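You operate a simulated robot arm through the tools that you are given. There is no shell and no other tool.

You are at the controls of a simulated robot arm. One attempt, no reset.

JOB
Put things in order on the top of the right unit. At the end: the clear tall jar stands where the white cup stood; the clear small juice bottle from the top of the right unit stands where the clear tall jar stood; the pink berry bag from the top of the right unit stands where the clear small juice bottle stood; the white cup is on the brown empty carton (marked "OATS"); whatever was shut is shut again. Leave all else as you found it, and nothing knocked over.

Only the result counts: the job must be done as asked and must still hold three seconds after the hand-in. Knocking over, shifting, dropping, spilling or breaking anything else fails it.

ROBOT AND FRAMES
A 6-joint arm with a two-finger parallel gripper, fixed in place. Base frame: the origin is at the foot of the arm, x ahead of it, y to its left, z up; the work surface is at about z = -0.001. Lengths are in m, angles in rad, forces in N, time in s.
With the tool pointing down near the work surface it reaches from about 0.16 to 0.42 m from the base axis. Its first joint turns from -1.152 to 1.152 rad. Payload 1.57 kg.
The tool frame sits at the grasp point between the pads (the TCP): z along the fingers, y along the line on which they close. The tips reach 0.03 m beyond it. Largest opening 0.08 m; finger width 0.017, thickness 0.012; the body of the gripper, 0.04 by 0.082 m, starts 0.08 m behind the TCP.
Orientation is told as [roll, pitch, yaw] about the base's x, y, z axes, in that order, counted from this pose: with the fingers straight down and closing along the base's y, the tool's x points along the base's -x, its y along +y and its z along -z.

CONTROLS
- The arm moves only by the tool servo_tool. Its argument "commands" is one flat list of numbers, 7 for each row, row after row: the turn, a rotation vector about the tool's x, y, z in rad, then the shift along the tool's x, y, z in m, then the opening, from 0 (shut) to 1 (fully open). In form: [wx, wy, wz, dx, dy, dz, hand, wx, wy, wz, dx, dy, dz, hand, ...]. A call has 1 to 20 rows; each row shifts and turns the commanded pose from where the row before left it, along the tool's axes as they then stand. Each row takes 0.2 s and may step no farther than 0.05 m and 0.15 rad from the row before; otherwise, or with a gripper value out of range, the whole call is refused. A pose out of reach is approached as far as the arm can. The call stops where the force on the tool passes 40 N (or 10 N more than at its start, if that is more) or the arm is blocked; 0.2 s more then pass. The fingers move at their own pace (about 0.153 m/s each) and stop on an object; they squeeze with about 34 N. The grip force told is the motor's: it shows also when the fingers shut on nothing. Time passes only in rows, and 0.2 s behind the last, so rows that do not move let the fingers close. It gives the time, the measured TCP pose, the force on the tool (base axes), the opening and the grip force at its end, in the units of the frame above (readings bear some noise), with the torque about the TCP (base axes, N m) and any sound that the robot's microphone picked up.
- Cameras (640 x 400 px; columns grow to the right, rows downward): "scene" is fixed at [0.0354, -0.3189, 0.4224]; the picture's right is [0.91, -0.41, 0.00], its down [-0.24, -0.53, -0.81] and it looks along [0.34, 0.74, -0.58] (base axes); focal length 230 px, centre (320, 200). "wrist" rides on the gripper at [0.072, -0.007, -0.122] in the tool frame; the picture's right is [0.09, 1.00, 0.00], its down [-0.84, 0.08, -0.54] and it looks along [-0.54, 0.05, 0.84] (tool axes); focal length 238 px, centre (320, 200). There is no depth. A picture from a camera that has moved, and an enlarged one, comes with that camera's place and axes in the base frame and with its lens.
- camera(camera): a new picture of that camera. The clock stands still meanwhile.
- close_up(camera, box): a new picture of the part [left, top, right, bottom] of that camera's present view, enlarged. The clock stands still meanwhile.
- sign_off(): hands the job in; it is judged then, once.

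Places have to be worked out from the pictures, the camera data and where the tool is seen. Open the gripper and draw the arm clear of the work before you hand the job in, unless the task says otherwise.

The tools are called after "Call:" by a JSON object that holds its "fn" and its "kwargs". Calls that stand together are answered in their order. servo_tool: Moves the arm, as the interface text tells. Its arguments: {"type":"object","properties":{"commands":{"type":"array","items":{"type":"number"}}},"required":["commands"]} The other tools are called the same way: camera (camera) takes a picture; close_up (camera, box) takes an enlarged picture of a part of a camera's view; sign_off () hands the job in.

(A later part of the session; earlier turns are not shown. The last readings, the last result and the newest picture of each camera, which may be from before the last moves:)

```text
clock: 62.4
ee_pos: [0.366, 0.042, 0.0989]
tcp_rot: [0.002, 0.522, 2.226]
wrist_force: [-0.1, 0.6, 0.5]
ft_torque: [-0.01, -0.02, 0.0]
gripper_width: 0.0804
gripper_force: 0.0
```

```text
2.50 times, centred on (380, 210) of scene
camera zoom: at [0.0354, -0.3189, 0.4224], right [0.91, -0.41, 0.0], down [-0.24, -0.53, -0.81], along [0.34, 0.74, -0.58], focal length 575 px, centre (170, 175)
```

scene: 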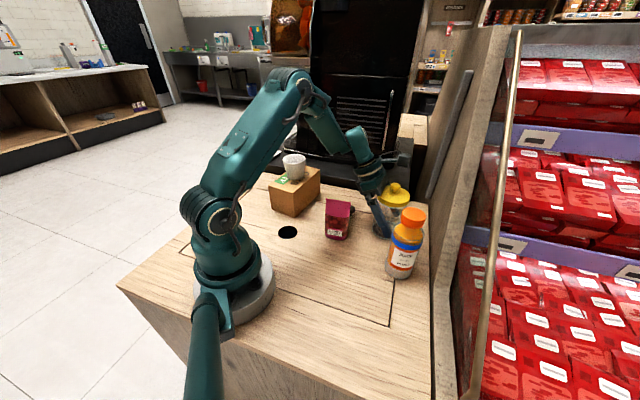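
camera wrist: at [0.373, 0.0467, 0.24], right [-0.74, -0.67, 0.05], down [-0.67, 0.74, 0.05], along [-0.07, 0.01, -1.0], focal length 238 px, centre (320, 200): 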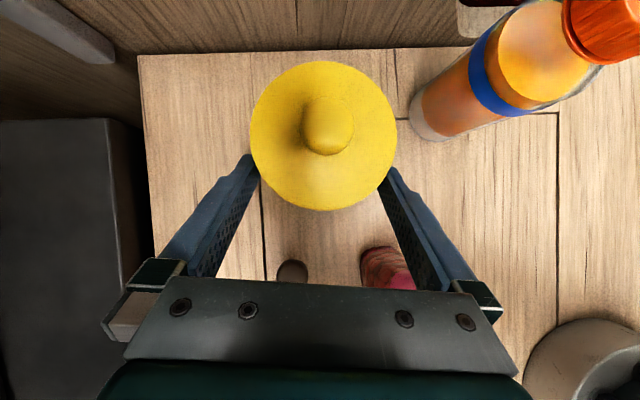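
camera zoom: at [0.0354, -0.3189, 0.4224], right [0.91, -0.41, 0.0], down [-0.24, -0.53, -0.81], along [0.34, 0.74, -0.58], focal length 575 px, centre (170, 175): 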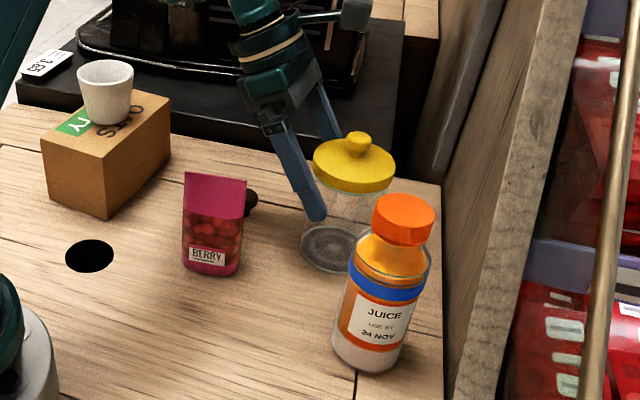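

The jar is standing at about (0.386, 0.0195) with its lid on. I'll back out the rest of the way.

Call:
{"fn": "servo_tool", "kwargs": {"commands": [0, 0, 0, 0, 0, -0.015, 1, 0, 0, 0, 0, 0, -0.02, 1, 0, 0, 0, 0, 0, -0.02, 1, 0, 0, 0, 0, 0, -0.02, 1, 0, 0, 0, 0, 0, -0.01, 1, 0, 0, 0, 0, 0, 0, 1]}}

Call:
{"fn": "camera", "kwargs": {"camera": "wrist"}}

Call:
{"fn": "camera", "kwargs": {"camera": "scene"}}

```text
clock: 63.8
ee_pos: [0.3396, 0.075, 0.1716]
tcp_rot: [0.001, 0.523, 2.226]
wrist_force: [-0.4, -0.6, -0.4]
ft_torque: [-0.01, -0.04, -0.02]
gripper_width: 0.0802
gripper_force: 0.1
```

```text
taken
camera wrist: at [0.3468, 0.0798, 0.3131], right [-0.74, -0.67, 0.05], down [-0.67, 0.74, 0.05], along [-0.07, 0.01, -1.0], focal length 238 px, centre (320, 200)
```

wrist: 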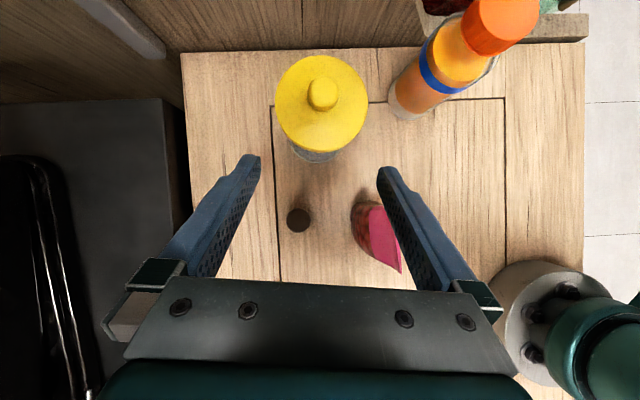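

```text
taken
```

scene: 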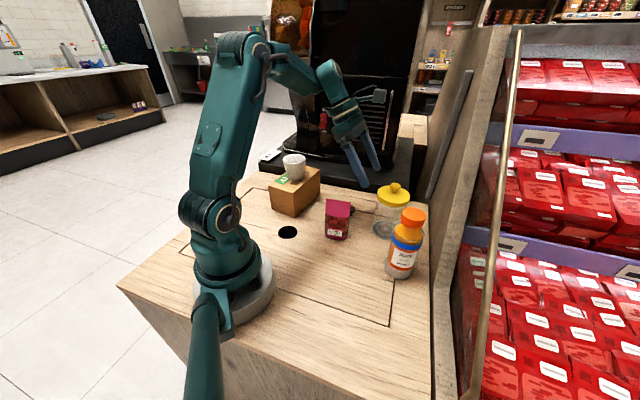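

The jar stands cleanly on the cup's spot. Next I'll pull inward and up, straighten the tool, and start yawing back for the juice bottle.

Call:
{"fn": "servo_tool", "kwargs": {"commands": [0, 0, 0, 0.004, 0.018, -0.0093, 1, 0, 0, 0, 0.004, 0.018, -0.0093, 1, 0, 0, 0, 0.004, 0.018, -0.0093, 1, 0, 0, 0, 0.004, 0.018, -0.0093, 1, 0, -0.131, 0, 0, 0, 0, 1, 0, -0.131, 0, 0, 0, 0, 1, 0, -0.131, 0, 0, 0, 0, 1, 0, -0.131, 0, 0, 0, 0, 1, 0, 0, 0.14, 0, 0, 0, 1, 0, 0, 0.14, 0, 0, 0, 1, 0, 0, 0.14, 0, 0, 0, 1, 0, 0, 0.14, 0, 0, 0, 1, 0, 0, 0.14, 0, 0, 0, 1, 0, 0, 0.14, 0, 0, 0, 1, 0, 0, 0.14, 0, 0, 0, 1, 0, 0, 0, 0, 0, 0, 1]}}

Call:
{"fn": "camera", "kwargs": {"camera": "wrist"}}

Call:
{"fn": "camera", "kwargs": {"camera": "scene"}}

```text
clock: 67.2
ee_pos: [0.2803, 0.036, 0.2119]
tcp_rot: [0.002, -0.001, 1.241]
wrist_force: [-1.1, 0.1, 0.9]
ft_torque: [-0.02, -0.01, 0.01]
gripper_width: 0.0799
gripper_force: 0.1
```

```text
taken
camera wrist: at [0.2643, -0.0332, 0.3338], right [-0.97, 0.23, 0.0], down [0.2, 0.82, 0.54], along [0.13, 0.53, -0.84], focal length 238 px, centre (320, 200)
```

wrist: 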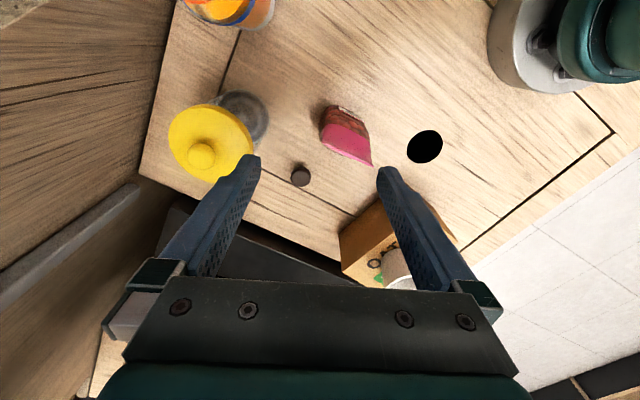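

```text
taken
```

scene: 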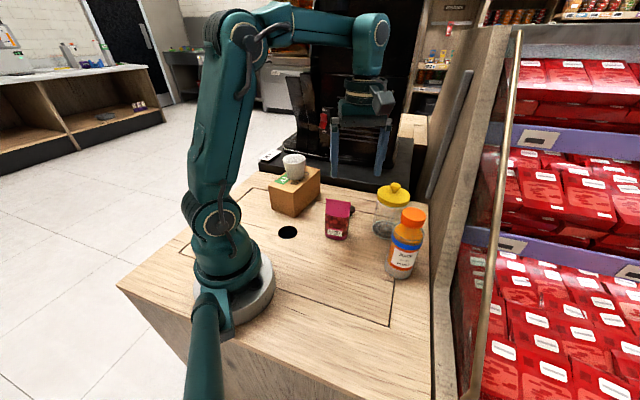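

All is undisturbed. I'll finish the yaw so the fingers will close parallel to the side wall.

Call:
{"fn": "servo_tool", "kwargs": {"commands": [0, 0, 0.142, 0, 0, 0, 1, 0, 0, 0.142, 0, 0, 0, 1, 0, 0, 0.142, 0, 0, 0, 1, 0, 0, 0.142, 0, 0, 0, 1, 0, 0, 0.142, 0, 0, 0, 1, 0, 0, 0.142, 0, 0, 0, 1, 0, 0, 0.142, 0, 0, 0, 1, 0, 0, 0.142, 0, 0, 0, 1, 0, 0, 0.142, 0, 0, 0, 1, 0, 0, 0.142, 0, 0, 0, 1, 0, 0, 0.142, 0, 0, 0, 1, 0, 0, 0.142, 0, 0, 0, 1, 0, 0, 0.142, 0, 0, 0, 1, 0, 0, 0.142, 0, 0, 0, 1, 0, 0, 0, 0, 0, 0, 1]}}

Call:
{"fn": "camera", "kwargs": {"camera": "wrist"}}

```text
clock: 70.4
ee_pos: [0.2798, 0.0366, 0.2116]
tcp_rot: [-0.002, 0.002, -0.747]
wrist_force: [-0.8, -1.2, 0.4]
ft_torque: [0.02, 0.02, 0.01]
gripper_width: 0.0798
gripper_force: 0.1
```

```text
taken
camera wrist: at [0.2238, 0.0812, 0.3338], right [0.61, 0.79, 0.0], down [0.67, -0.51, 0.54], along [0.43, -0.33, -0.84], focal length 238 px, centre (320, 200)
```

wrist: 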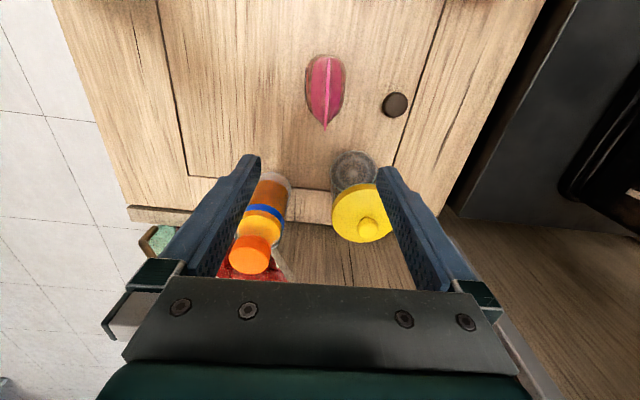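

The yaw is done. I'll move most of the way towards the bottle, above its height, and look.

Call:
{"fn": "servo_tool", "kwargs": {"commands": [0, 0, 0, -0.0238, -0.0126, -0.0007, 1, 0, 0, 0, -0.0238, -0.0126, -0.0007, 1, 0, 0, 0, -0.0238, -0.0126, -0.0007, 1, 0, 0, 0, -0.0238, -0.0126, -0.0007, 1, 0, 0, 0, 0, 0, 0, 1]}}

Call:
{"fn": "camera", "kwargs": {"camera": "wrist"}}

Call:
{"fn": "close_up", "kwargs": {"camera": "wrist", "box": [240, 60, 400, 200]}}

```text
clock: 71.6
ee_pos: [0.3182, -0.0676, 0.215]
tcp_rot: [-0.002, 0.001, -0.744]
wrist_force: [0.6, -0.2, 0.3]
ft_torque: [0.0, 0.06, 0.04]
gripper_width: 0.08
gripper_force: 0.0
```

```text
taken
camera wrist: at [0.2607, -0.0216, 0.3364], right [0.61, 0.8, 0.0], down [0.67, -0.51, 0.54], along [0.43, -0.33, -0.84], focal length 238 px, centre (320, 200)
```

wrist: 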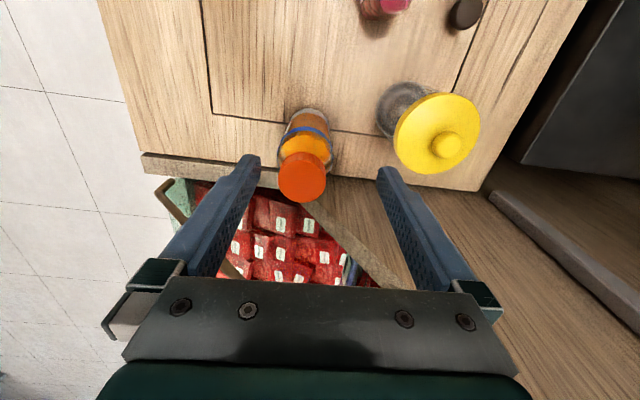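

```text
2.86 times, centred on (320, 130) of wrist
camera zoom: at [0.2607, -0.0216, 0.3364], right [0.61, 0.8, 0.0], down [0.67, -0.51, 0.54], along [0.43, -0.33, -0.84], focal length 681 px, centre (320, 400)
```

zoom: 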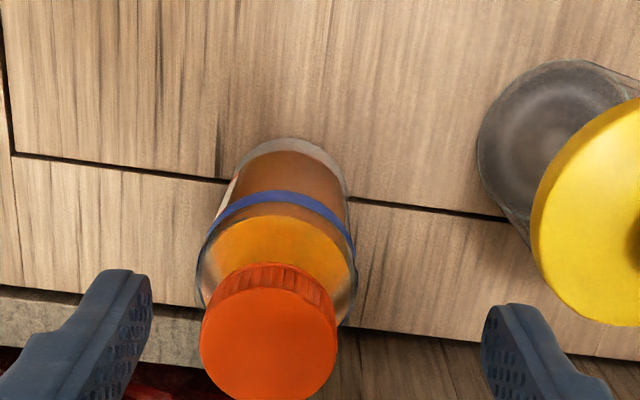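

The bottle's axis works out at about (0.329, -0.096). I'll centre over it and descend until the tips are beside the cap, then re-check.

Call:
{"fn": "servo_tool", "kwargs": {"commands": [0, 0, 0, -0.0144, -0.0077, 0, 1, 0, 0, 0, -0.0143, -0.0076, 0, 1, 0, 0, 0, 0, 0, 0.015, 1, 0, 0, 0, 0, 0, 0.015, 1, 0, 0, 0, 0, 0, 0, 1]}}

Call:
{"fn": "camera", "kwargs": {"camera": "wrist"}}

Call:
{"fn": "close_up", "kwargs": {"camera": "scene", "box": [340, 130, 460, 290]}}

```text
clock: 72.8
ee_pos: [0.3269, -0.095, 0.1859]
tcp_rot: [0.001, 0.003, -0.745]
wrist_force: [-0.7, 0.7, 0.1]
ft_torque: [-0.01, -0.01, 0.0]
gripper_width: 0.0801
gripper_force: 0.0
```

```text
taken
camera wrist: at [0.2704, -0.051, 0.3066], right [0.61, 0.79, 0.0], down [0.67, -0.51, 0.54], along [0.43, -0.33, -0.84], focal length 238 px, centre (320, 200)
```

wrist: 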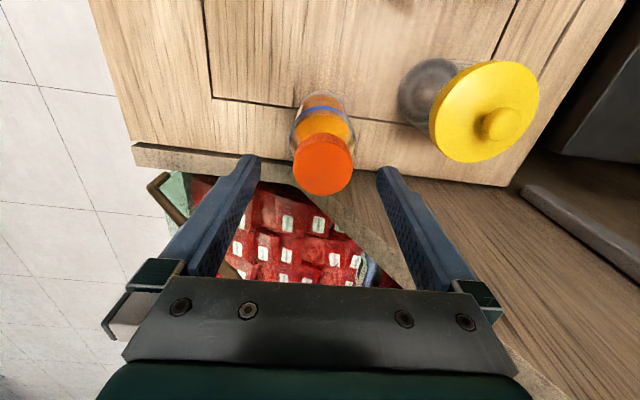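

```text
2.50 times, centred on (400, 210) of scene
camera zoom: at [0.0354, -0.3189, 0.4224], right [0.91, -0.41, 0.0], down [-0.24, -0.53, -0.81], along [0.34, 0.74, -0.58], focal length 575 px, centre (120, 175)
```

zoom: 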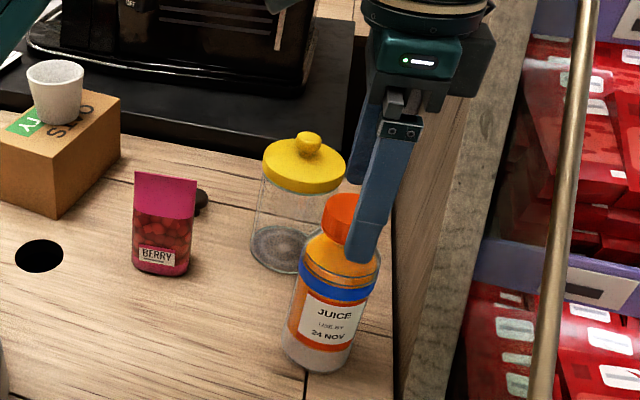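

I'll zoom in to fine-tune the alignment on the cap.

Call:
{"fn": "close_up", "kwargs": {"camera": "wrist", "box": [270, 80, 390, 210]}}

```text
3.08 times, centred on (330, 145) of wrist
camera zoom: at [0.2704, -0.051, 0.3066], right [0.61, 0.79, 0.0], down [0.67, -0.51, 0.54], along [0.43, -0.33, -0.84], focal length 733 px, centre (289, 369)
```

zoom: 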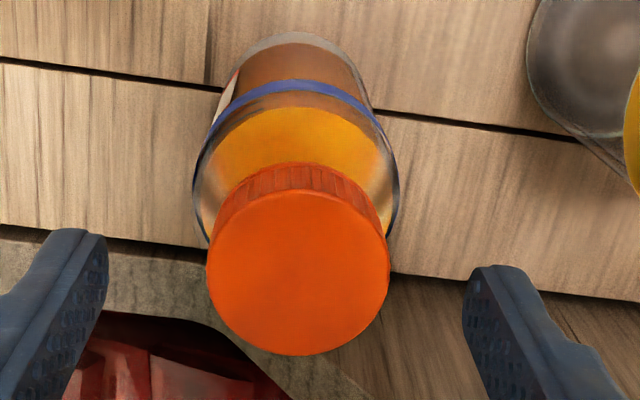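

The cap is 1–2 mm off centre, so I'll correct that and descend. The cap top may be as high as 0.157, so I'll stop at TCP z ≈ 0.093, which keeps the gripper body clear of it.

Call:
{"fn": "servo_tool", "kwargs": {"commands": [0, 0, 0, -0.0013, 0.0013, 0.015, 1, 0, 0, 0, 0, 0, 0.02, 1, 0, 0, 0, 0, 0, 0.02, 1, 0, 0, 0, 0, 0, 0.02, 1, 0, 0, 0, 0, 0, 0.012, 1, 0, 0, 0, 0, 0, 0, 1]}}

Call:
{"fn": "camera", "kwargs": {"camera": "wrist"}}

Call:
{"fn": "close_up", "kwargs": {"camera": "scene", "box": [340, 150, 460, 290]}}

```text
clock: 74.2
ee_pos: [0.3287, -0.0951, 0.0962]
tcp_rot: [-0.002, 0.003, -0.745]
wrist_force: [0.0, -0.3, 0.8]
ft_torque: [0.03, 0.01, -0.03]
gripper_width: 0.0799
gripper_force: 0.1
```

```text
taken
camera wrist: at [0.2721, -0.0512, 0.2192], right [0.61, 0.79, 0.0], down [0.67, -0.51, 0.54], along [0.43, -0.33, -0.84], focal length 238 px, centre (320, 200)
```

wrist: 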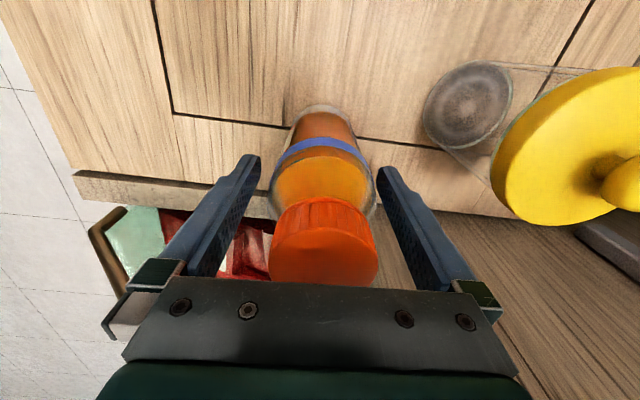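

```text
2.86 times, centred on (400, 220) of scene
camera zoom: at [0.0354, -0.3189, 0.4224], right [0.91, -0.41, 0.0], down [-0.24, -0.53, -0.81], along [0.34, 0.74, -0.58], focal length 657 px, centre (91, 143)
```

zoom: 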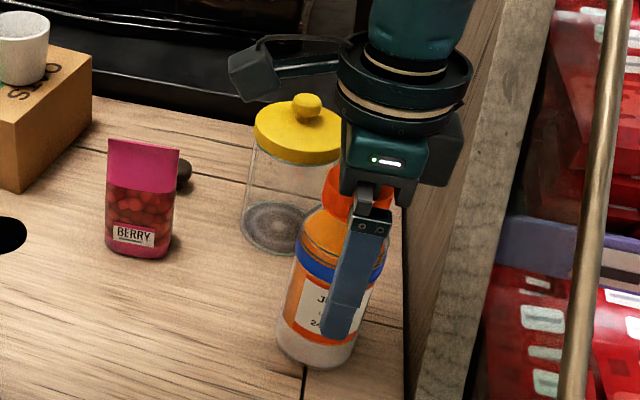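

The fingers straddle the bottle with the cap clear of the body. I'll go down 5 mm more and close gently.

Call:
{"fn": "servo_tool", "kwargs": {"commands": [0, 0, 0, 0, 0.0005, 0.005, 1, 0, 0, 0, 0, 0, 0, 0.9, 0, 0, 0, 0, 0, 0, 0.8, 0, 0, 0, 0, 0, 0, 0.7, 0, 0, 0, 0, 0, 0, 0.5, 0, 0, 0, 0, 0, 0, 0.3, 0, 0, 0, 0, 0, 0, 0.3]}}

Call:
{"fn": "camera", "kwargs": {"camera": "wrist"}}

Call:
{"fn": "close_up", "kwargs": {"camera": "scene", "box": [340, 150, 460, 290]}}

```text
clock: 75.8
ee_pos: [0.3287, -0.0969, 0.0934]
tcp_rot: [-0.001, 0.001, -0.745]
wrist_force: [0.4, 0.2, 0.0]
ft_torque: [0.06, -0.04, -0.01]
gripper_width: 0.0551
gripper_force: 34.3
```

```text
taken
camera wrist: at [0.2727, -0.0512, 0.2149], right [0.61, 0.79, 0.0], down [0.67, -0.51, 0.54], along [0.43, -0.33, -0.84], focal length 238 px, centre (320, 200)
```

wrist: 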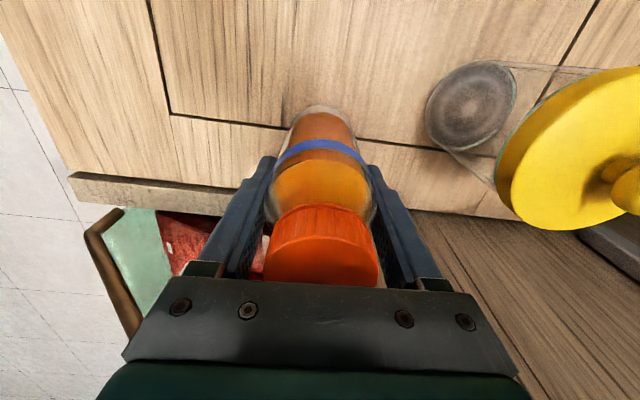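

```text
2.86 times, centred on (400, 220) of scene
camera zoom: at [0.0354, -0.3189, 0.4224], right [0.91, -0.41, 0.0], down [-0.24, -0.53, -0.81], along [0.34, 0.74, -0.58], focal length 657 px, centre (91, 143)
```

zoom: 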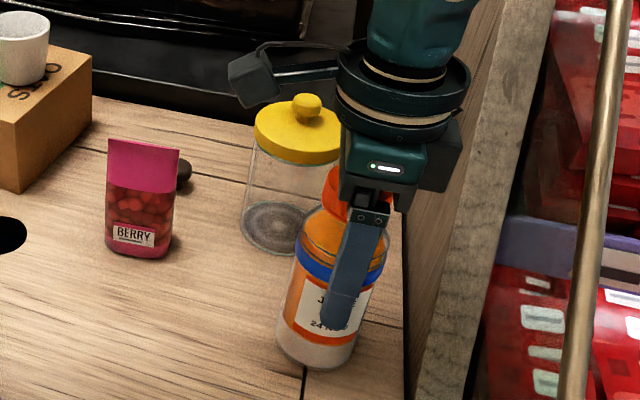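

Gripped at 0.055 m. The bottle's spot is (0.330, -0.095). I'll test-lift by a few millimetres.

Call:
{"fn": "servo_tool", "kwargs": {"commands": [0, 0, 0, 0, 0, -0.002, 0.3, 0, 0, 0, 0, 0, -0.003, 0.3, 0, 0, 0, 0, 0, -0.003, 0.3, 0, 0, 0, 0, 0, 0, 0.3]}}

Call:
{"fn": "close_up", "kwargs": {"camera": "scene", "box": [340, 150, 460, 290]}}

Call:
{"fn": "camera", "kwargs": {"camera": "wrist"}}

```text
clock: 76.8
ee_pos: [0.33, -0.0971, 0.1017]
tcp_rot: [-0.001, 0.003, -0.746]
wrist_force: [0.4, 0.0, -3.6]
ft_torque: [-0.01, -0.04, -0.03]
gripper_width: 0.0549
gripper_force: 34.0
```

```text
2.86 times, centred on (400, 220) of scene
camera zoom: at [0.0354, -0.3189, 0.4224], right [0.91, -0.41, 0.0], down [-0.24, -0.53, -0.81], along [0.34, 0.74, -0.58], focal length 657 px, centre (91, 143)
```

zoom: 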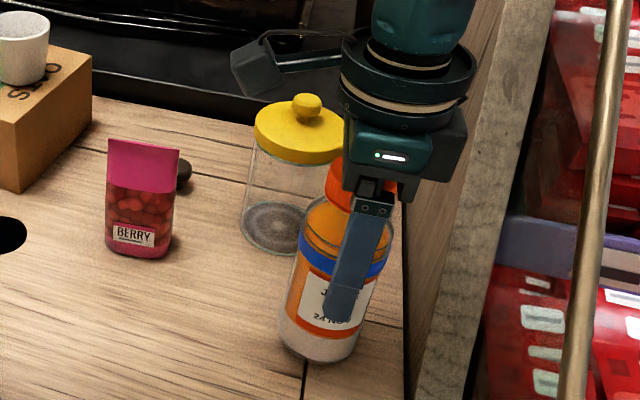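

```text
taken
camera wrist: at [0.2731, -0.0514, 0.2224], right [0.61, 0.79, 0.0], down [0.67, -0.51, 0.54], along [0.43, -0.33, -0.84], focal length 238 px, centre (320, 200)
```

wrist: 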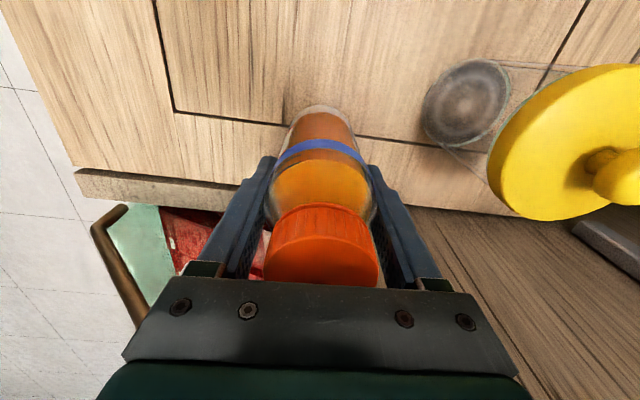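

The bottle is held (3.6 N). I'll lift it 3 cm more and carry it to the jar's old spot, across clear table.

Call:
{"fn": "servo_tool", "kwargs": {"commands": [0, 0, 0, 0, 0, -0.006, 0.3, 0, 0, 0, 0, 0, -0.01, 0.3, 0, 0, 0, 0.0014, -0.0036, -0.01, 0.3, 0, 0, 0, 0.0028, -0.0071, -0.005, 0.3, 0, 0, 0, 0.0046, -0.0116, 0, 0.3, 0, 0, 0, 0.0046, -0.0116, 0, 0.3, 0, 0, 0, 0.0046, -0.0116, 0, 0.3, 0, 0, 0, 0.0046, -0.0116, 0, 0.3, 0, 0, 0, 0.0046, -0.0116, 0, 0.3, 0, 0, 0, 0.0046, -0.0116, 0, 0.3, 0, 0, 0, 0.0046, -0.0116, 0, 0.3, 0, 0, 0, 0.0046, -0.0116, 0, 0.3, 0, 0, 0, 0.0046, -0.0116, 0, 0.3, 0, 0, 0, 0.0046, -0.0116, 0, 0.3, 0, 0, 0, 0.0046, -0.0116, 0, 0.3, 0, 0, 0, 0.0046, -0.0116, 0, 0.3, 0, 0, 0, 0.0046, -0.0116, 0, 0.3, 0, 0, 0, 0.0035, -0.0095, 0, 0.3, 0, 0, 0, 0.0028, -0.0071, 0, 0.3, 0, 0, 0, 0, 0, 0, 0.3]}}

Call:
{"fn": "camera", "kwargs": {"camera": "wrist"}}

Call:
{"fn": "camera", "kwargs": {"camera": "scene"}}

```text
clock: 81.0
ee_pos: [0.1569, -0.1787, 0.1305]
tcp_rot: [-0.001, 0.001, -0.743]
wrist_force: [-0.4, -0.2, -2.7]
ft_torque: [-0.04, 0.01, 0.0]
gripper_width: 0.0547
gripper_force: 34.4
```

```text
taken
camera wrist: at [0.1002, -0.1341, 0.2527], right [0.61, 0.79, 0.0], down [0.67, -0.51, 0.54], along [0.43, -0.33, -0.84], focal length 238 px, centre (320, 200)
```

wrist: 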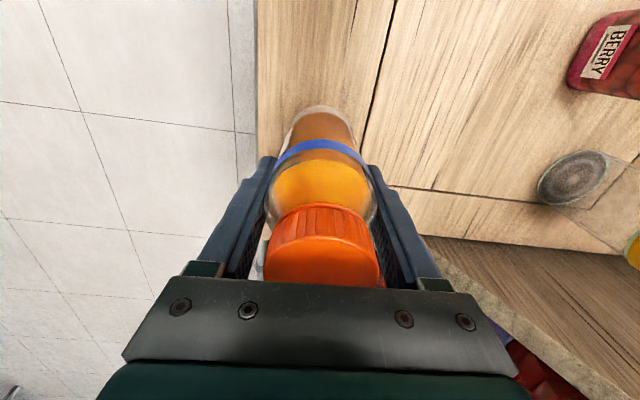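

```text
taken
```

scene: 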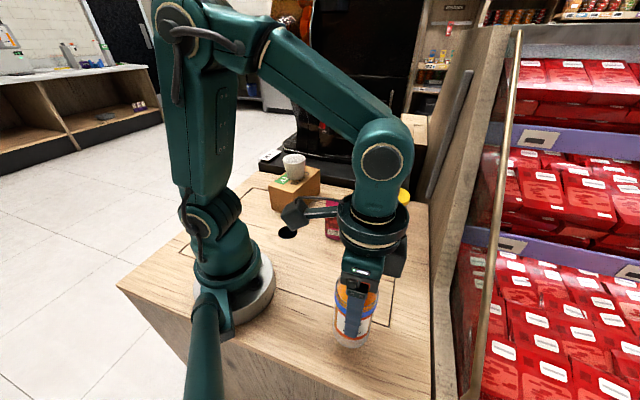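

Over the jar's old spot with TCP (0.158, -0.178). I'll lower most of the 38 mm.

Call:
{"fn": "servo_tool", "kwargs": {"commands": [0, 0, 0, 0, -0.001, 0.004, 0.3, 0, 0, 0, 0, 0, 0.007, 0.3, 0, 0, 0, 0, 0, 0.007, 0.3, 0, 0, 0, 0, 0, 0.007, 0.3, 0, 0, 0, 0, 0, 0.006, 0.3, 0, 0, 0, 0, 0, 0.003, 0.3, 0, 0, 0, 0, 0, 0, 0.3]}}

Call:
{"fn": "servo_tool", "kwargs": {"commands": [0, 0, 0, 0, 0, 0.001, 0.3, 0, 0, 0, 0, 0, 0.001, 0.3, 0, 0, 0, 0, 0, 0, 0.3]}}

Call:
{"fn": "camera", "kwargs": {"camera": "wrist"}}

Call:
{"fn": "close_up", "kwargs": {"camera": "scene", "box": [310, 240, 410, 370]}}

```text
clock: 82.6
ee_pos: [0.1557, -0.1812, 0.096]
tcp_rot: [-0.002, 0.002, -0.744]
wrist_force: [0.0, -0.3, -2.0]
ft_torque: [-0.01, -0.02, -0.01]
gripper_width: 0.055
gripper_force: 34.0
```

```text
clock: 83.4
ee_pos: [0.157, -0.1793, 0.0954]
tcp_rot: [-0.003, 0.003, -0.743]
wrist_force: [0.7, 0.0, -3.4]
ft_torque: [-0.02, 0.0, 0.0]
gripper_width: 0.0551
gripper_force: 33.9
```

```text
taken
camera wrist: at [0.1004, -0.1351, 0.2178], right [0.61, 0.79, 0.0], down [0.67, -0.51, 0.54], along [0.43, -0.33, -0.84], focal length 238 px, centre (320, 200)
```

wrist: 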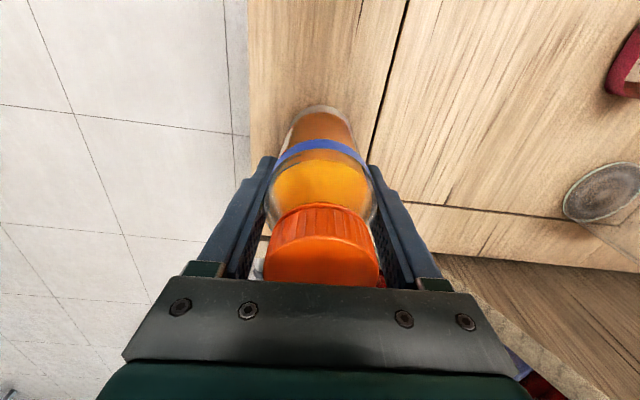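

```text
3.08 times, centred on (360, 305) of scene
camera zoom: at [0.0354, -0.3189, 0.4224], right [0.91, -0.41, 0.0], down [-0.24, -0.53, -0.81], along [0.34, 0.74, -0.58], focal length 708 px, centre (197, -123)
```

zoom: 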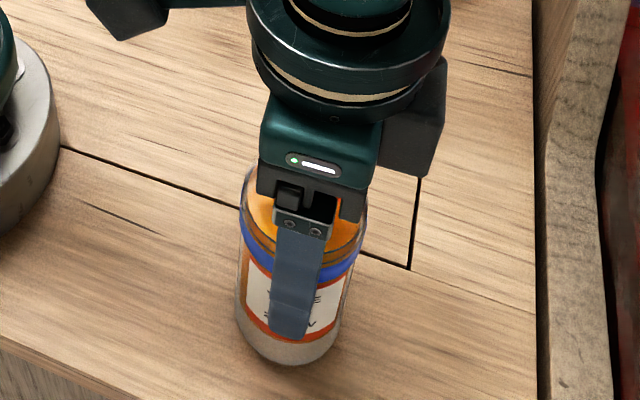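

About 3 mm remain. I'll keep going in 1 mm steps.

Call:
{"fn": "servo_tool", "kwargs": {"commands": [0, 0, 0, 0, 0, 0.001, 0.3, 0, 0, 0, 0, 0, 0.001, 0.3, 0, 0, 0, 0, 0, 0, 0.3]}}

Call:
{"fn": "servo_tool", "kwargs": {"commands": [0, 0, 0, 0, 0, 0.0007, 0.3, 0, 0, 0, 0, 0, 0, 0.3]}}

```text
clock: 84.2
ee_pos: [0.1571, -0.1807, 0.0936]
tcp_rot: [-0.003, 0.001, -0.744]
wrist_force: [-0.1, 0.1, -2.4]
ft_torque: [-0.03, 0.01, -0.01]
gripper_width: 0.055
gripper_force: 34.2
```

```text
clock: 84.8
ee_pos: [0.1564, -0.1803, 0.0931]
tcp_rot: [-0.003, 0.002, -0.743]
wrist_force: [-2.3, 2.9, 15.3]
ft_torque: [0.57, 0.2, 0.0]
gripper_width: 0.0553
gripper_force: 33.8
```

Contact at 15 N. I'll back off slightly and open slowly.

Call:
{"fn": "servo_tool", "kwargs": {"commands": [0, 0, 0, 0, 0, -0.0006, 0.3, 0, 0, 0, 0, 0, 0, 0.3, 0, 0, 0, 0, 0, 0, 0.66, 0, 0, 0, 0, 0, 0, 0.7, 0, 0, 0, 0, 0, 0, 0.76, 0, 0, 0, 0, 0, 0, 0.85, 0, 0, 0, 0, 0, 0, 1, 0, 0, 0, 0, 0, 0, 1]}}

Call:
{"fn": "camera", "kwargs": {"camera": "wrist"}}

Call:
{"fn": "close_up", "kwargs": {"camera": "scene", "box": [310, 240, 410, 370]}}

```text
clock: 86.6
ee_pos: [0.157, -0.1805, 0.0944]
tcp_rot: [-0.002, 0.002, -0.742]
wrist_force: [0.5, 0.3, -0.3]
ft_torque: [0.03, 0.03, 0.05]
gripper_width: 0.0799
gripper_force: 0.1
```

```text
taken
camera wrist: at [0.0999, -0.1351, 0.2154], right [0.61, 0.79, 0.0], down [0.67, -0.51, 0.54], along [0.43, -0.33, -0.84], focal length 238 px, centre (320, 200)
```

wrist: 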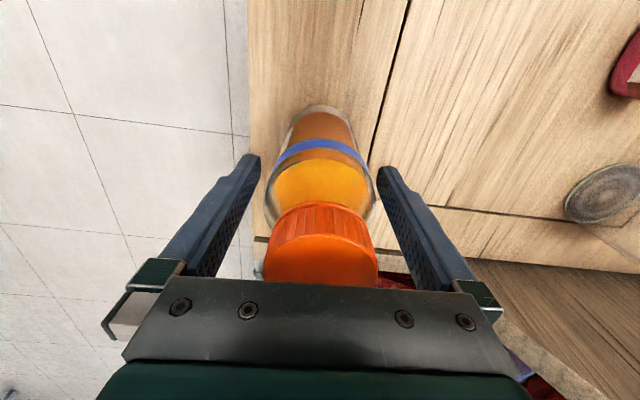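

```text
3.08 times, centred on (360, 305) of scene
camera zoom: at [0.0354, -0.3189, 0.4224], right [0.91, -0.41, 0.0], down [-0.24, -0.53, -0.81], along [0.34, 0.74, -0.58], focal length 708 px, centre (197, -123)
```

zoom: 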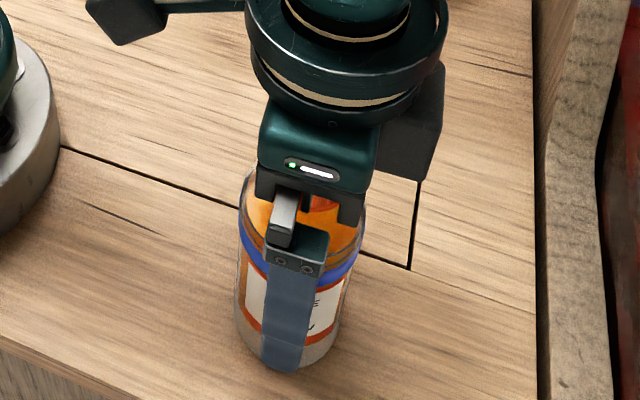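

The bottle is released and standing on the jar's old spot. I'll rise straight up and move towards the bag to study it.

Call:
{"fn": "servo_tool", "kwargs": {"commands": [0, 0, 0, 0, 0, -0.006, 1, 0, 0, 0, 0, 0, -0.015, 1, 0, 0, 0, 0, 0, -0.025, 1, 0, 0, 0, 0, 0, -0.03, 1, 0, 0, 0, 0, 0, -0.03, 1, 0, 0, 0, 0, 0, -0.02, 1, 0, 0, 0, 0, 0, 0, 1]}}

Call:
{"fn": "camera", "kwargs": {"camera": "wrist"}}

Call:
{"fn": "camera", "kwargs": {"camera": "scene"}}

```text
clock: 88.2
ee_pos: [0.1576, -0.1809, 0.2217]
tcp_rot: [-0.002, 0.002, -0.745]
wrist_force: [-0.5, 0.2, -0.6]
ft_torque: [0.0, 0.01, 0.02]
gripper_width: 0.08
gripper_force: 0.0
```

```text
taken
camera wrist: at [0.1008, -0.1356, 0.3428], right [0.61, 0.79, 0.0], down [0.67, -0.51, 0.54], along [0.43, -0.33, -0.84], focal length 238 px, centre (320, 200)
```

wrist: 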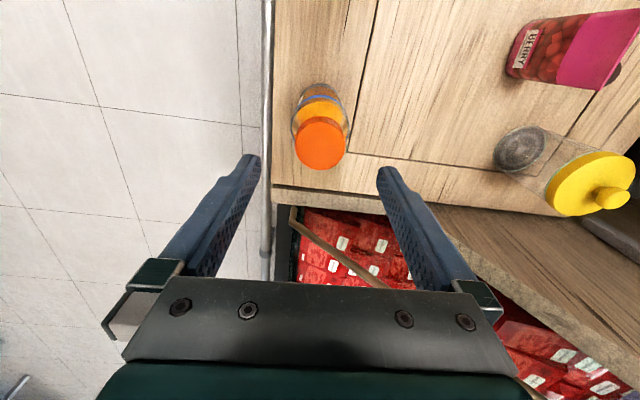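

```text
taken
```

scene: 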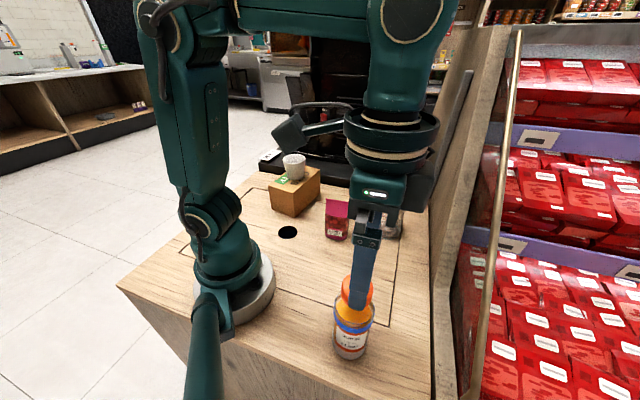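

The bottle stands well on its new spot. The present yaw already nearly matches the bag's thin direction, so I'll swing round to view the bag edge-on and measure its profile.

Call:
{"fn": "servo_tool", "kwargs": {"commands": [0, 0, 0, 0.0105, 0.0311, 0.001, 1, 0, 0, 0, 0.0105, 0.0311, 0.001, 1, 0, 0, 0, 0.0105, 0.0311, 0.001, 1, 0, 0, 0, 0.0105, 0.0311, 0.001, 1, 0, 0, 0, 0.0105, 0.0311, 0.001, 1, 0, 0, 0, 0.0294, 0.0202, 0.001, 1, 0, 0, 0, 0.0294, 0.0202, 0.001, 1, 0, 0, 0, 0.0294, 0.0202, 0.001, 1, 0, 0, 0, 0.0294, 0.0202, 0.001, 1, 0, 0, 0, 0.0294, 0.0202, 0.001, 1, 0, 0, 0, 0, 0, 0, 1]}}

Call:
{"fn": "camera", "kwargs": {"camera": "wrist"}}

Call:
{"fn": "camera", "kwargs": {"camera": "scene"}}

```text
clock: 90.6
ee_pos: [0.1851, 0.1452, 0.2115]
tcp_rot: [-0.001, 0.003, -0.746]
wrist_force: [0.2, -0.2, 0.0]
ft_torque: [-0.03, -0.02, 0.0]
gripper_width: 0.0798
gripper_force: 0.1
```

```text
taken
camera wrist: at [0.1282, 0.1905, 0.3328], right [0.61, 0.79, 0.0], down [0.67, -0.51, 0.54], along [0.43, -0.33, -0.84], focal length 238 px, centre (320, 200)
```

wrist: 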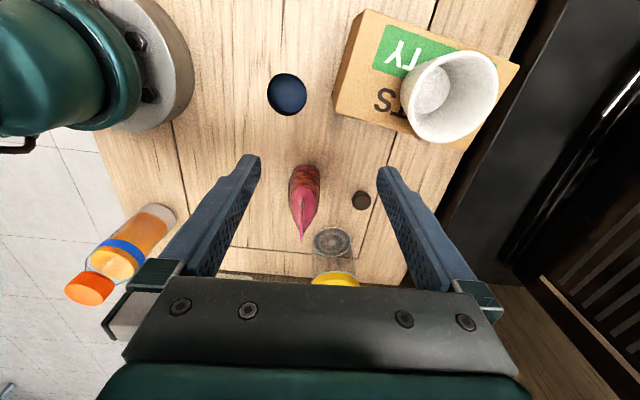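

```text
taken
```

scene: 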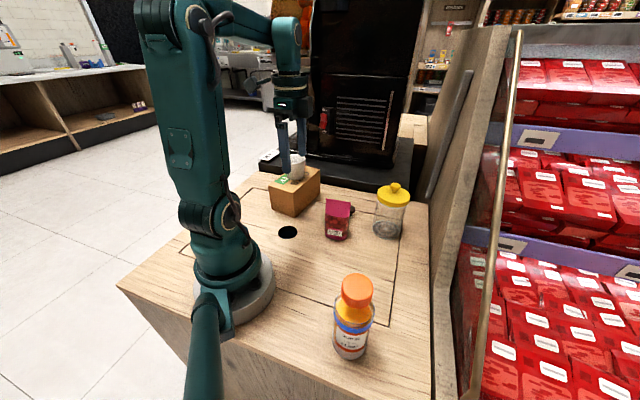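

Call:
{"fn": "close_up", "kwargs": {"camera": "wrist", "box": [265, 150, 345, 250]}}

Call:
{"fn": "close_up", "kwargs": {"camera": "scene", "box": [300, 180, 380, 250]}}

```text
4.00 times, centred on (305, 200) of wrist
camera zoom: at [0.1282, 0.1905, 0.3328], right [0.61, 0.79, 0.0], down [0.67, -0.51, 0.54], along [0.43, -0.33, -0.84], focal length 953 px, centre (380, 200)
```

zoom: 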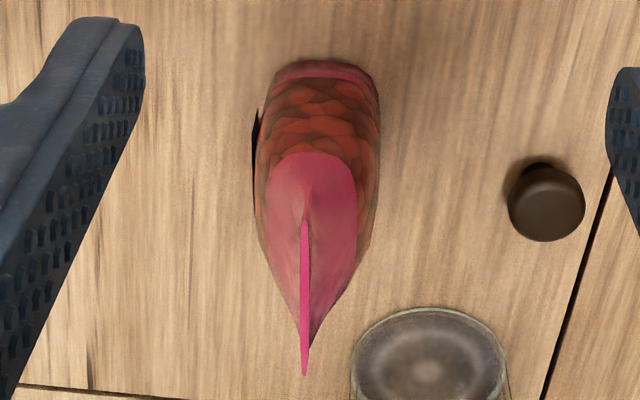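

```text
5.71 times, centred on (340, 215) of scene
camera zoom: at [0.0354, -0.3189, 0.4224], right [0.91, -0.41, 0.0], down [-0.24, -0.53, -0.81], along [0.34, 0.74, -0.58], focal length 1314 px, centre (206, 114)
```

zoom: 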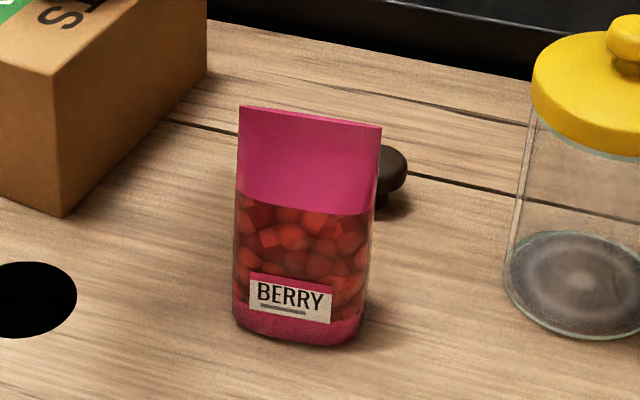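

The edge view shows the bag body is about 0.04 thick, fairly constant up to mid-height, and then thins to a fin at the top. The fin runs from (0.234, 0.082) to (0.282, 0.043), so the centre is (0.258, 0.0626) and the yaw should be about -0.685. I'll align above it.

Call:
{"fn": "servo_tool", "kwargs": {"commands": [0, 0, -0.06, 0, 0, 0, 1, 0, 0, 0, -0.0273, -0.0049, 0.0125, 1, 0, 0, 0, -0.0273, -0.0049, 0.0125, 1, 0, 0, 0, -0.0273, -0.0049, 0.0125, 1, 0, 0, 0, -0.0273, -0.0049, 0.0125, 1, 0, 0, 0, 0, 0, 0, 1]}}

Call:
{"fn": "camera", "kwargs": {"camera": "wrist"}}

Call:
{"fn": "close_up", "kwargs": {"camera": "scene", "box": [280, 130, 420, 250]}}

```text
clock: 92.0
ee_pos: [0.2558, 0.0593, 0.1599]
tcp_rot: [-0.003, 0.002, -0.682]
wrist_force: [0.7, 0.0, -0.2]
ft_torque: [0.01, 0.0, 0.0]
gripper_width: 0.08
gripper_force: 0.0
```

```text
taken
camera wrist: at [0.1967, 0.1013, 0.2817], right [0.56, 0.83, 0.0], down [0.7, -0.47, 0.54], along [0.45, -0.3, -0.84], focal length 238 px, centre (320, 200)
```

wrist: 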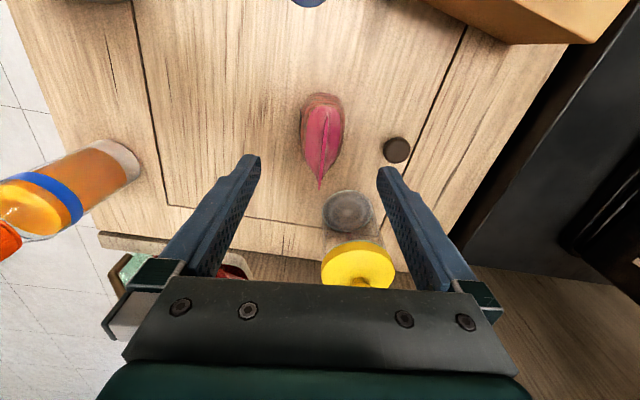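

```text
3.33 times, centred on (350, 190) of scene
camera zoom: at [0.0354, -0.3189, 0.4224], right [0.91, -0.41, 0.0], down [-0.24, -0.53, -0.81], along [0.34, 0.74, -0.58], focal length 767 px, centre (220, 233)
```

zoom: 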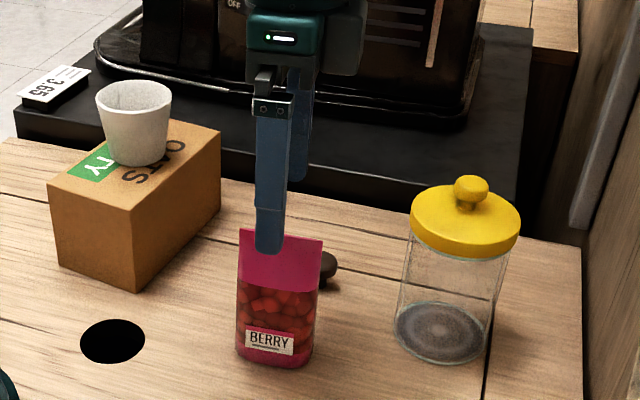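

I'll zoom in to fine-align over the bag.

Call:
{"fn": "close_up", "kwargs": {"camera": "wrist", "box": [270, 80, 390, 200]}}

```text
3.33 times, centred on (330, 140) of wrist
camera zoom: at [0.1967, 0.1013, 0.2817], right [0.56, 0.83, 0.0], down [0.7, -0.47, 0.54], along [0.45, -0.3, -0.84], focal length 794 px, centre (287, 400)
```

zoom: 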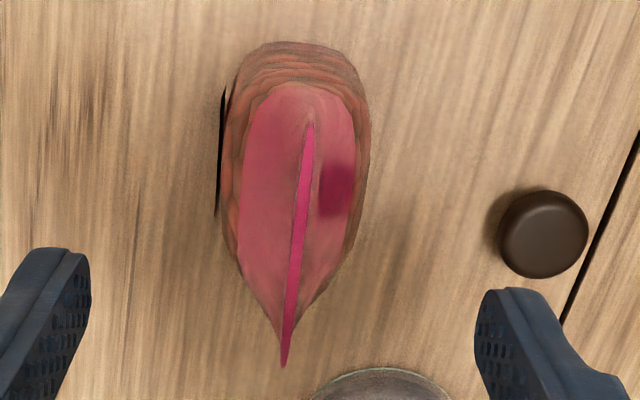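

The fin's centre is (0.2578, 0.0629) and the yaw matches. I'll make a small sideways trim and descend around the bag in two stages.

Call:
{"fn": "servo_tool", "kwargs": {"commands": [0, 0, 0, 0.0004, 0.0017, 0.015, 1, 0, 0, 0, 0, 0, 0.02, 1, 0, 0, 0, 0, 0, 0.02, 1, 0, 0, 0, 0, 0, 0.015, 1, 0, 0, 0, 0, 0, 0, 1]}}

Call:
{"fn": "camera", "kwargs": {"camera": "wrist"}}

Call:
{"fn": "close_up", "kwargs": {"camera": "scene", "box": [280, 150, 420, 260]}}

```text
clock: 93.2
ee_pos: [0.2572, 0.0612, 0.089]
tcp_rot: [-0.002, 0.002, -0.683]
wrist_force: [0.1, -0.8, -0.1]
ft_torque: [0.0, 0.0, 0.02]
gripper_width: 0.08
gripper_force: 0.1
```

```text
taken
camera wrist: at [0.1974, 0.103, 0.2117], right [0.56, 0.83, 0.0], down [0.7, -0.47, 0.54], along [0.45, -0.3, -0.84], focal length 238 px, centre (320, 200)
```

wrist: 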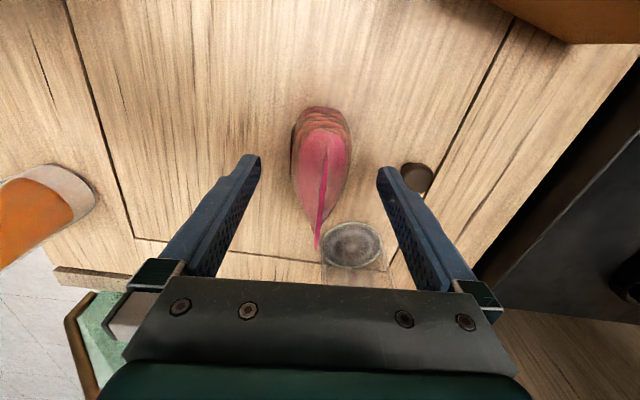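

```text
3.64 times, centred on (350, 205) of scene
camera zoom: at [0.0354, -0.3189, 0.4224], right [0.91, -0.41, 0.0], down [-0.24, -0.53, -0.81], along [0.34, 0.74, -0.58], focal length 836 px, centre (211, 182)
```

zoom: 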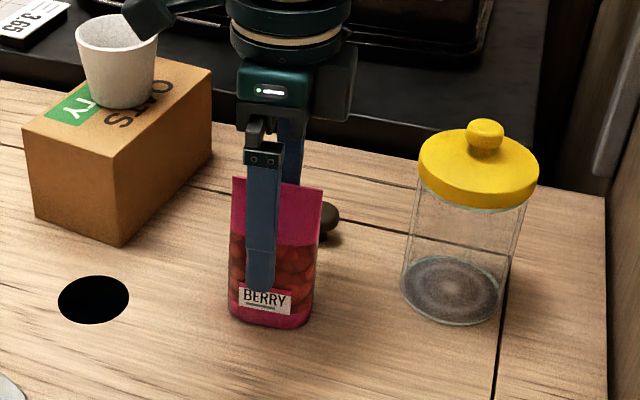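

The fingers straddle the bag cleanly and clear the puck. I'll descend the remaining 44 mm.

Call:
{"fn": "servo_tool", "kwargs": {"commands": [0, 0, 0, 0, 0, 0.012, 1, 0, 0, 0, 0, 0, 0.014, 1, 0, 0, 0, 0, 0, 0.012, 1, 0, 0, 0, 0, 0, 0.006, 1, 0, 0, 0, 0, 0, 0, 1]}}

Call:
{"fn": "camera", "kwargs": {"camera": "wrist"}}

Call:
{"fn": "close_up", "kwargs": {"camera": "scene", "box": [280, 150, 420, 260]}}

```text
clock: 94.4
ee_pos: [0.2569, 0.0607, 0.0472]
tcp_rot: [-0.003, 0.003, -0.685]
wrist_force: [-0.5, -0.5, -0.4]
ft_torque: [0.03, -0.01, -0.02]
gripper_width: 0.0798
gripper_force: 0.0
```

```text
taken
camera wrist: at [0.1971, 0.1021, 0.1675], right [0.56, 0.83, 0.0], down [0.7, -0.47, 0.54], along [0.45, -0.3, -0.84], focal length 238 px, centre (320, 200)
```

wrist: 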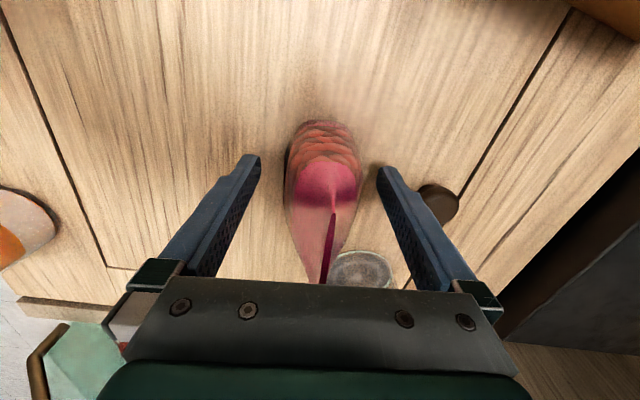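

```text
3.64 times, centred on (350, 205) of scene
camera zoom: at [0.0354, -0.3189, 0.4224], right [0.91, -0.41, 0.0], down [-0.24, -0.53, -0.81], along [0.34, 0.74, -0.58], focal length 836 px, centre (211, 182)
```

zoom: 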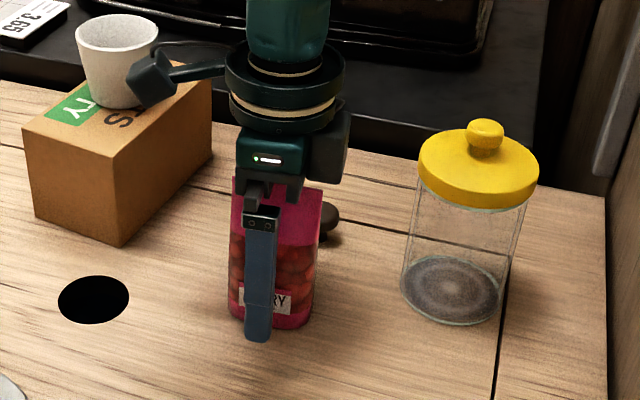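

The bag is centred with its top clear of the gripper body. I'll close gently.

Call:
{"fn": "servo_tool", "kwargs": {"commands": [0, 0, 0, 0, 0, 0, 0.85, 0, 0, 0, 0, 0, 0, 0.7, 0, 0, 0, 0, 0, 0, 0.6, 0, 0, 0, 0, 0, 0, 0.5, 0, 0, 0, 0, 0, 0, 0.4, 0, 0, 0, 0, 0, 0, 0.2, 0, 0, 0, 0, 0, 0, 0.2]}}

Call:
{"fn": "camera", "kwargs": {"camera": "wrist"}}

Call:
{"fn": "close_up", "kwargs": {"camera": "scene", "box": [280, 150, 420, 260]}}

```text
clock: 96.0
ee_pos: [0.2562, 0.0593, 0.0454]
tcp_rot: [0.001, 0.0, -0.684]
wrist_force: [0.6, 0.1, 1.7]
ft_torque: [-0.03, 0.01, -0.03]
gripper_width: 0.0429
gripper_force: 34.3
```

```text
taken
camera wrist: at [0.1972, 0.1021, 0.1677], right [0.56, 0.83, 0.0], down [0.7, -0.47, 0.54], along [0.45, -0.3, -0.84], focal length 238 px, centre (320, 200)
```

wrist: 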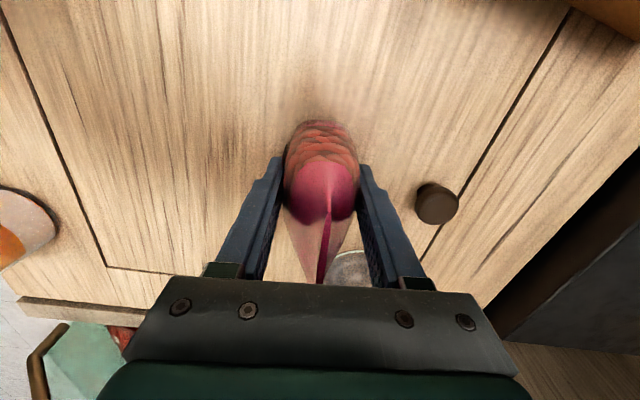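

```text
3.64 times, centred on (350, 205) of scene
camera zoom: at [0.0354, -0.3189, 0.4224], right [0.91, -0.41, 0.0], down [-0.24, -0.53, -0.81], along [0.34, 0.74, -0.58], focal length 836 px, centre (211, 182)
```

zoom: 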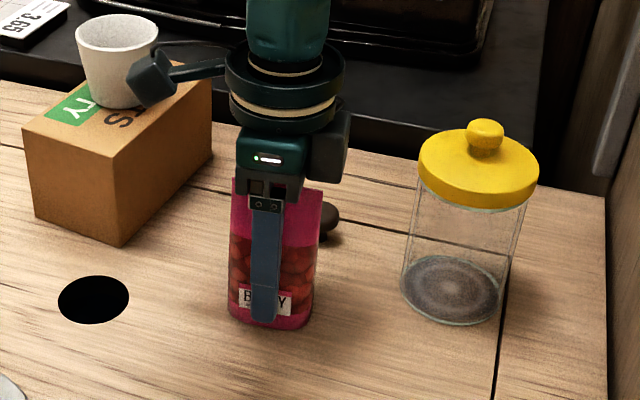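

Gripped at 0.043 m. I'll lift slowly to test the hold.

Call:
{"fn": "servo_tool", "kwargs": {"commands": [0, 0, 0, 0, 0, -0.002, 0.2, 0, 0, 0, 0, 0, -0.003, 0.2, 0, 0, 0, 0, 0, -0.003, 0.2, 0, 0, 0, 0, 0, 0, 0.2]}}

Call:
{"fn": "camera", "kwargs": {"camera": "wrist"}}

Call:
{"fn": "close_up", "kwargs": {"camera": "scene", "box": [280, 150, 420, 260]}}

```text
clock: 97.0
ee_pos: [0.2559, 0.0603, 0.0537]
tcp_rot: [-0.003, 0.002, -0.684]
wrist_force: [-0.2, -0.2, -0.5]
ft_torque: [0.03, -0.01, 0.0]
gripper_width: 0.0427
gripper_force: 34.1
```

```text
taken
camera wrist: at [0.1965, 0.1025, 0.1754], right [0.56, 0.83, 0.0], down [0.7, -0.47, 0.54], along [0.45, -0.3, -0.84], focal length 238 px, centre (320, 200)
```

wrist: 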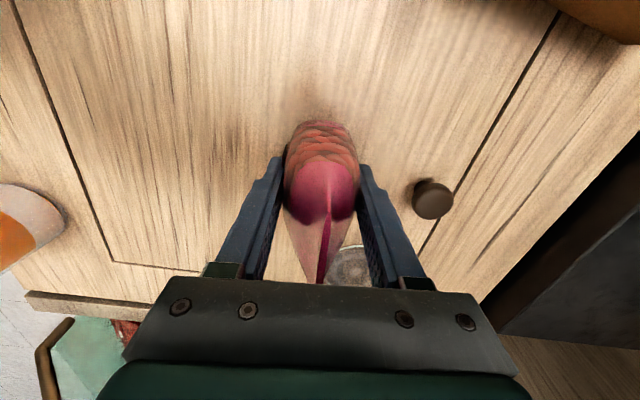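

```text
3.64 times, centred on (350, 205) of scene
camera zoom: at [0.0354, -0.3189, 0.4224], right [0.91, -0.41, 0.0], down [-0.24, -0.53, -0.81], along [0.34, 0.74, -0.58], focal length 836 px, centre (211, 182)
```

zoom: 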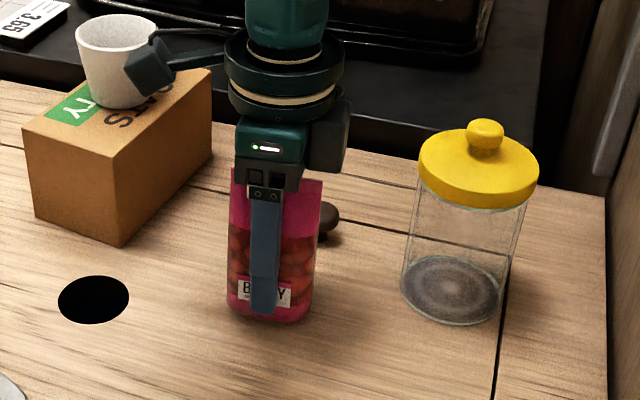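

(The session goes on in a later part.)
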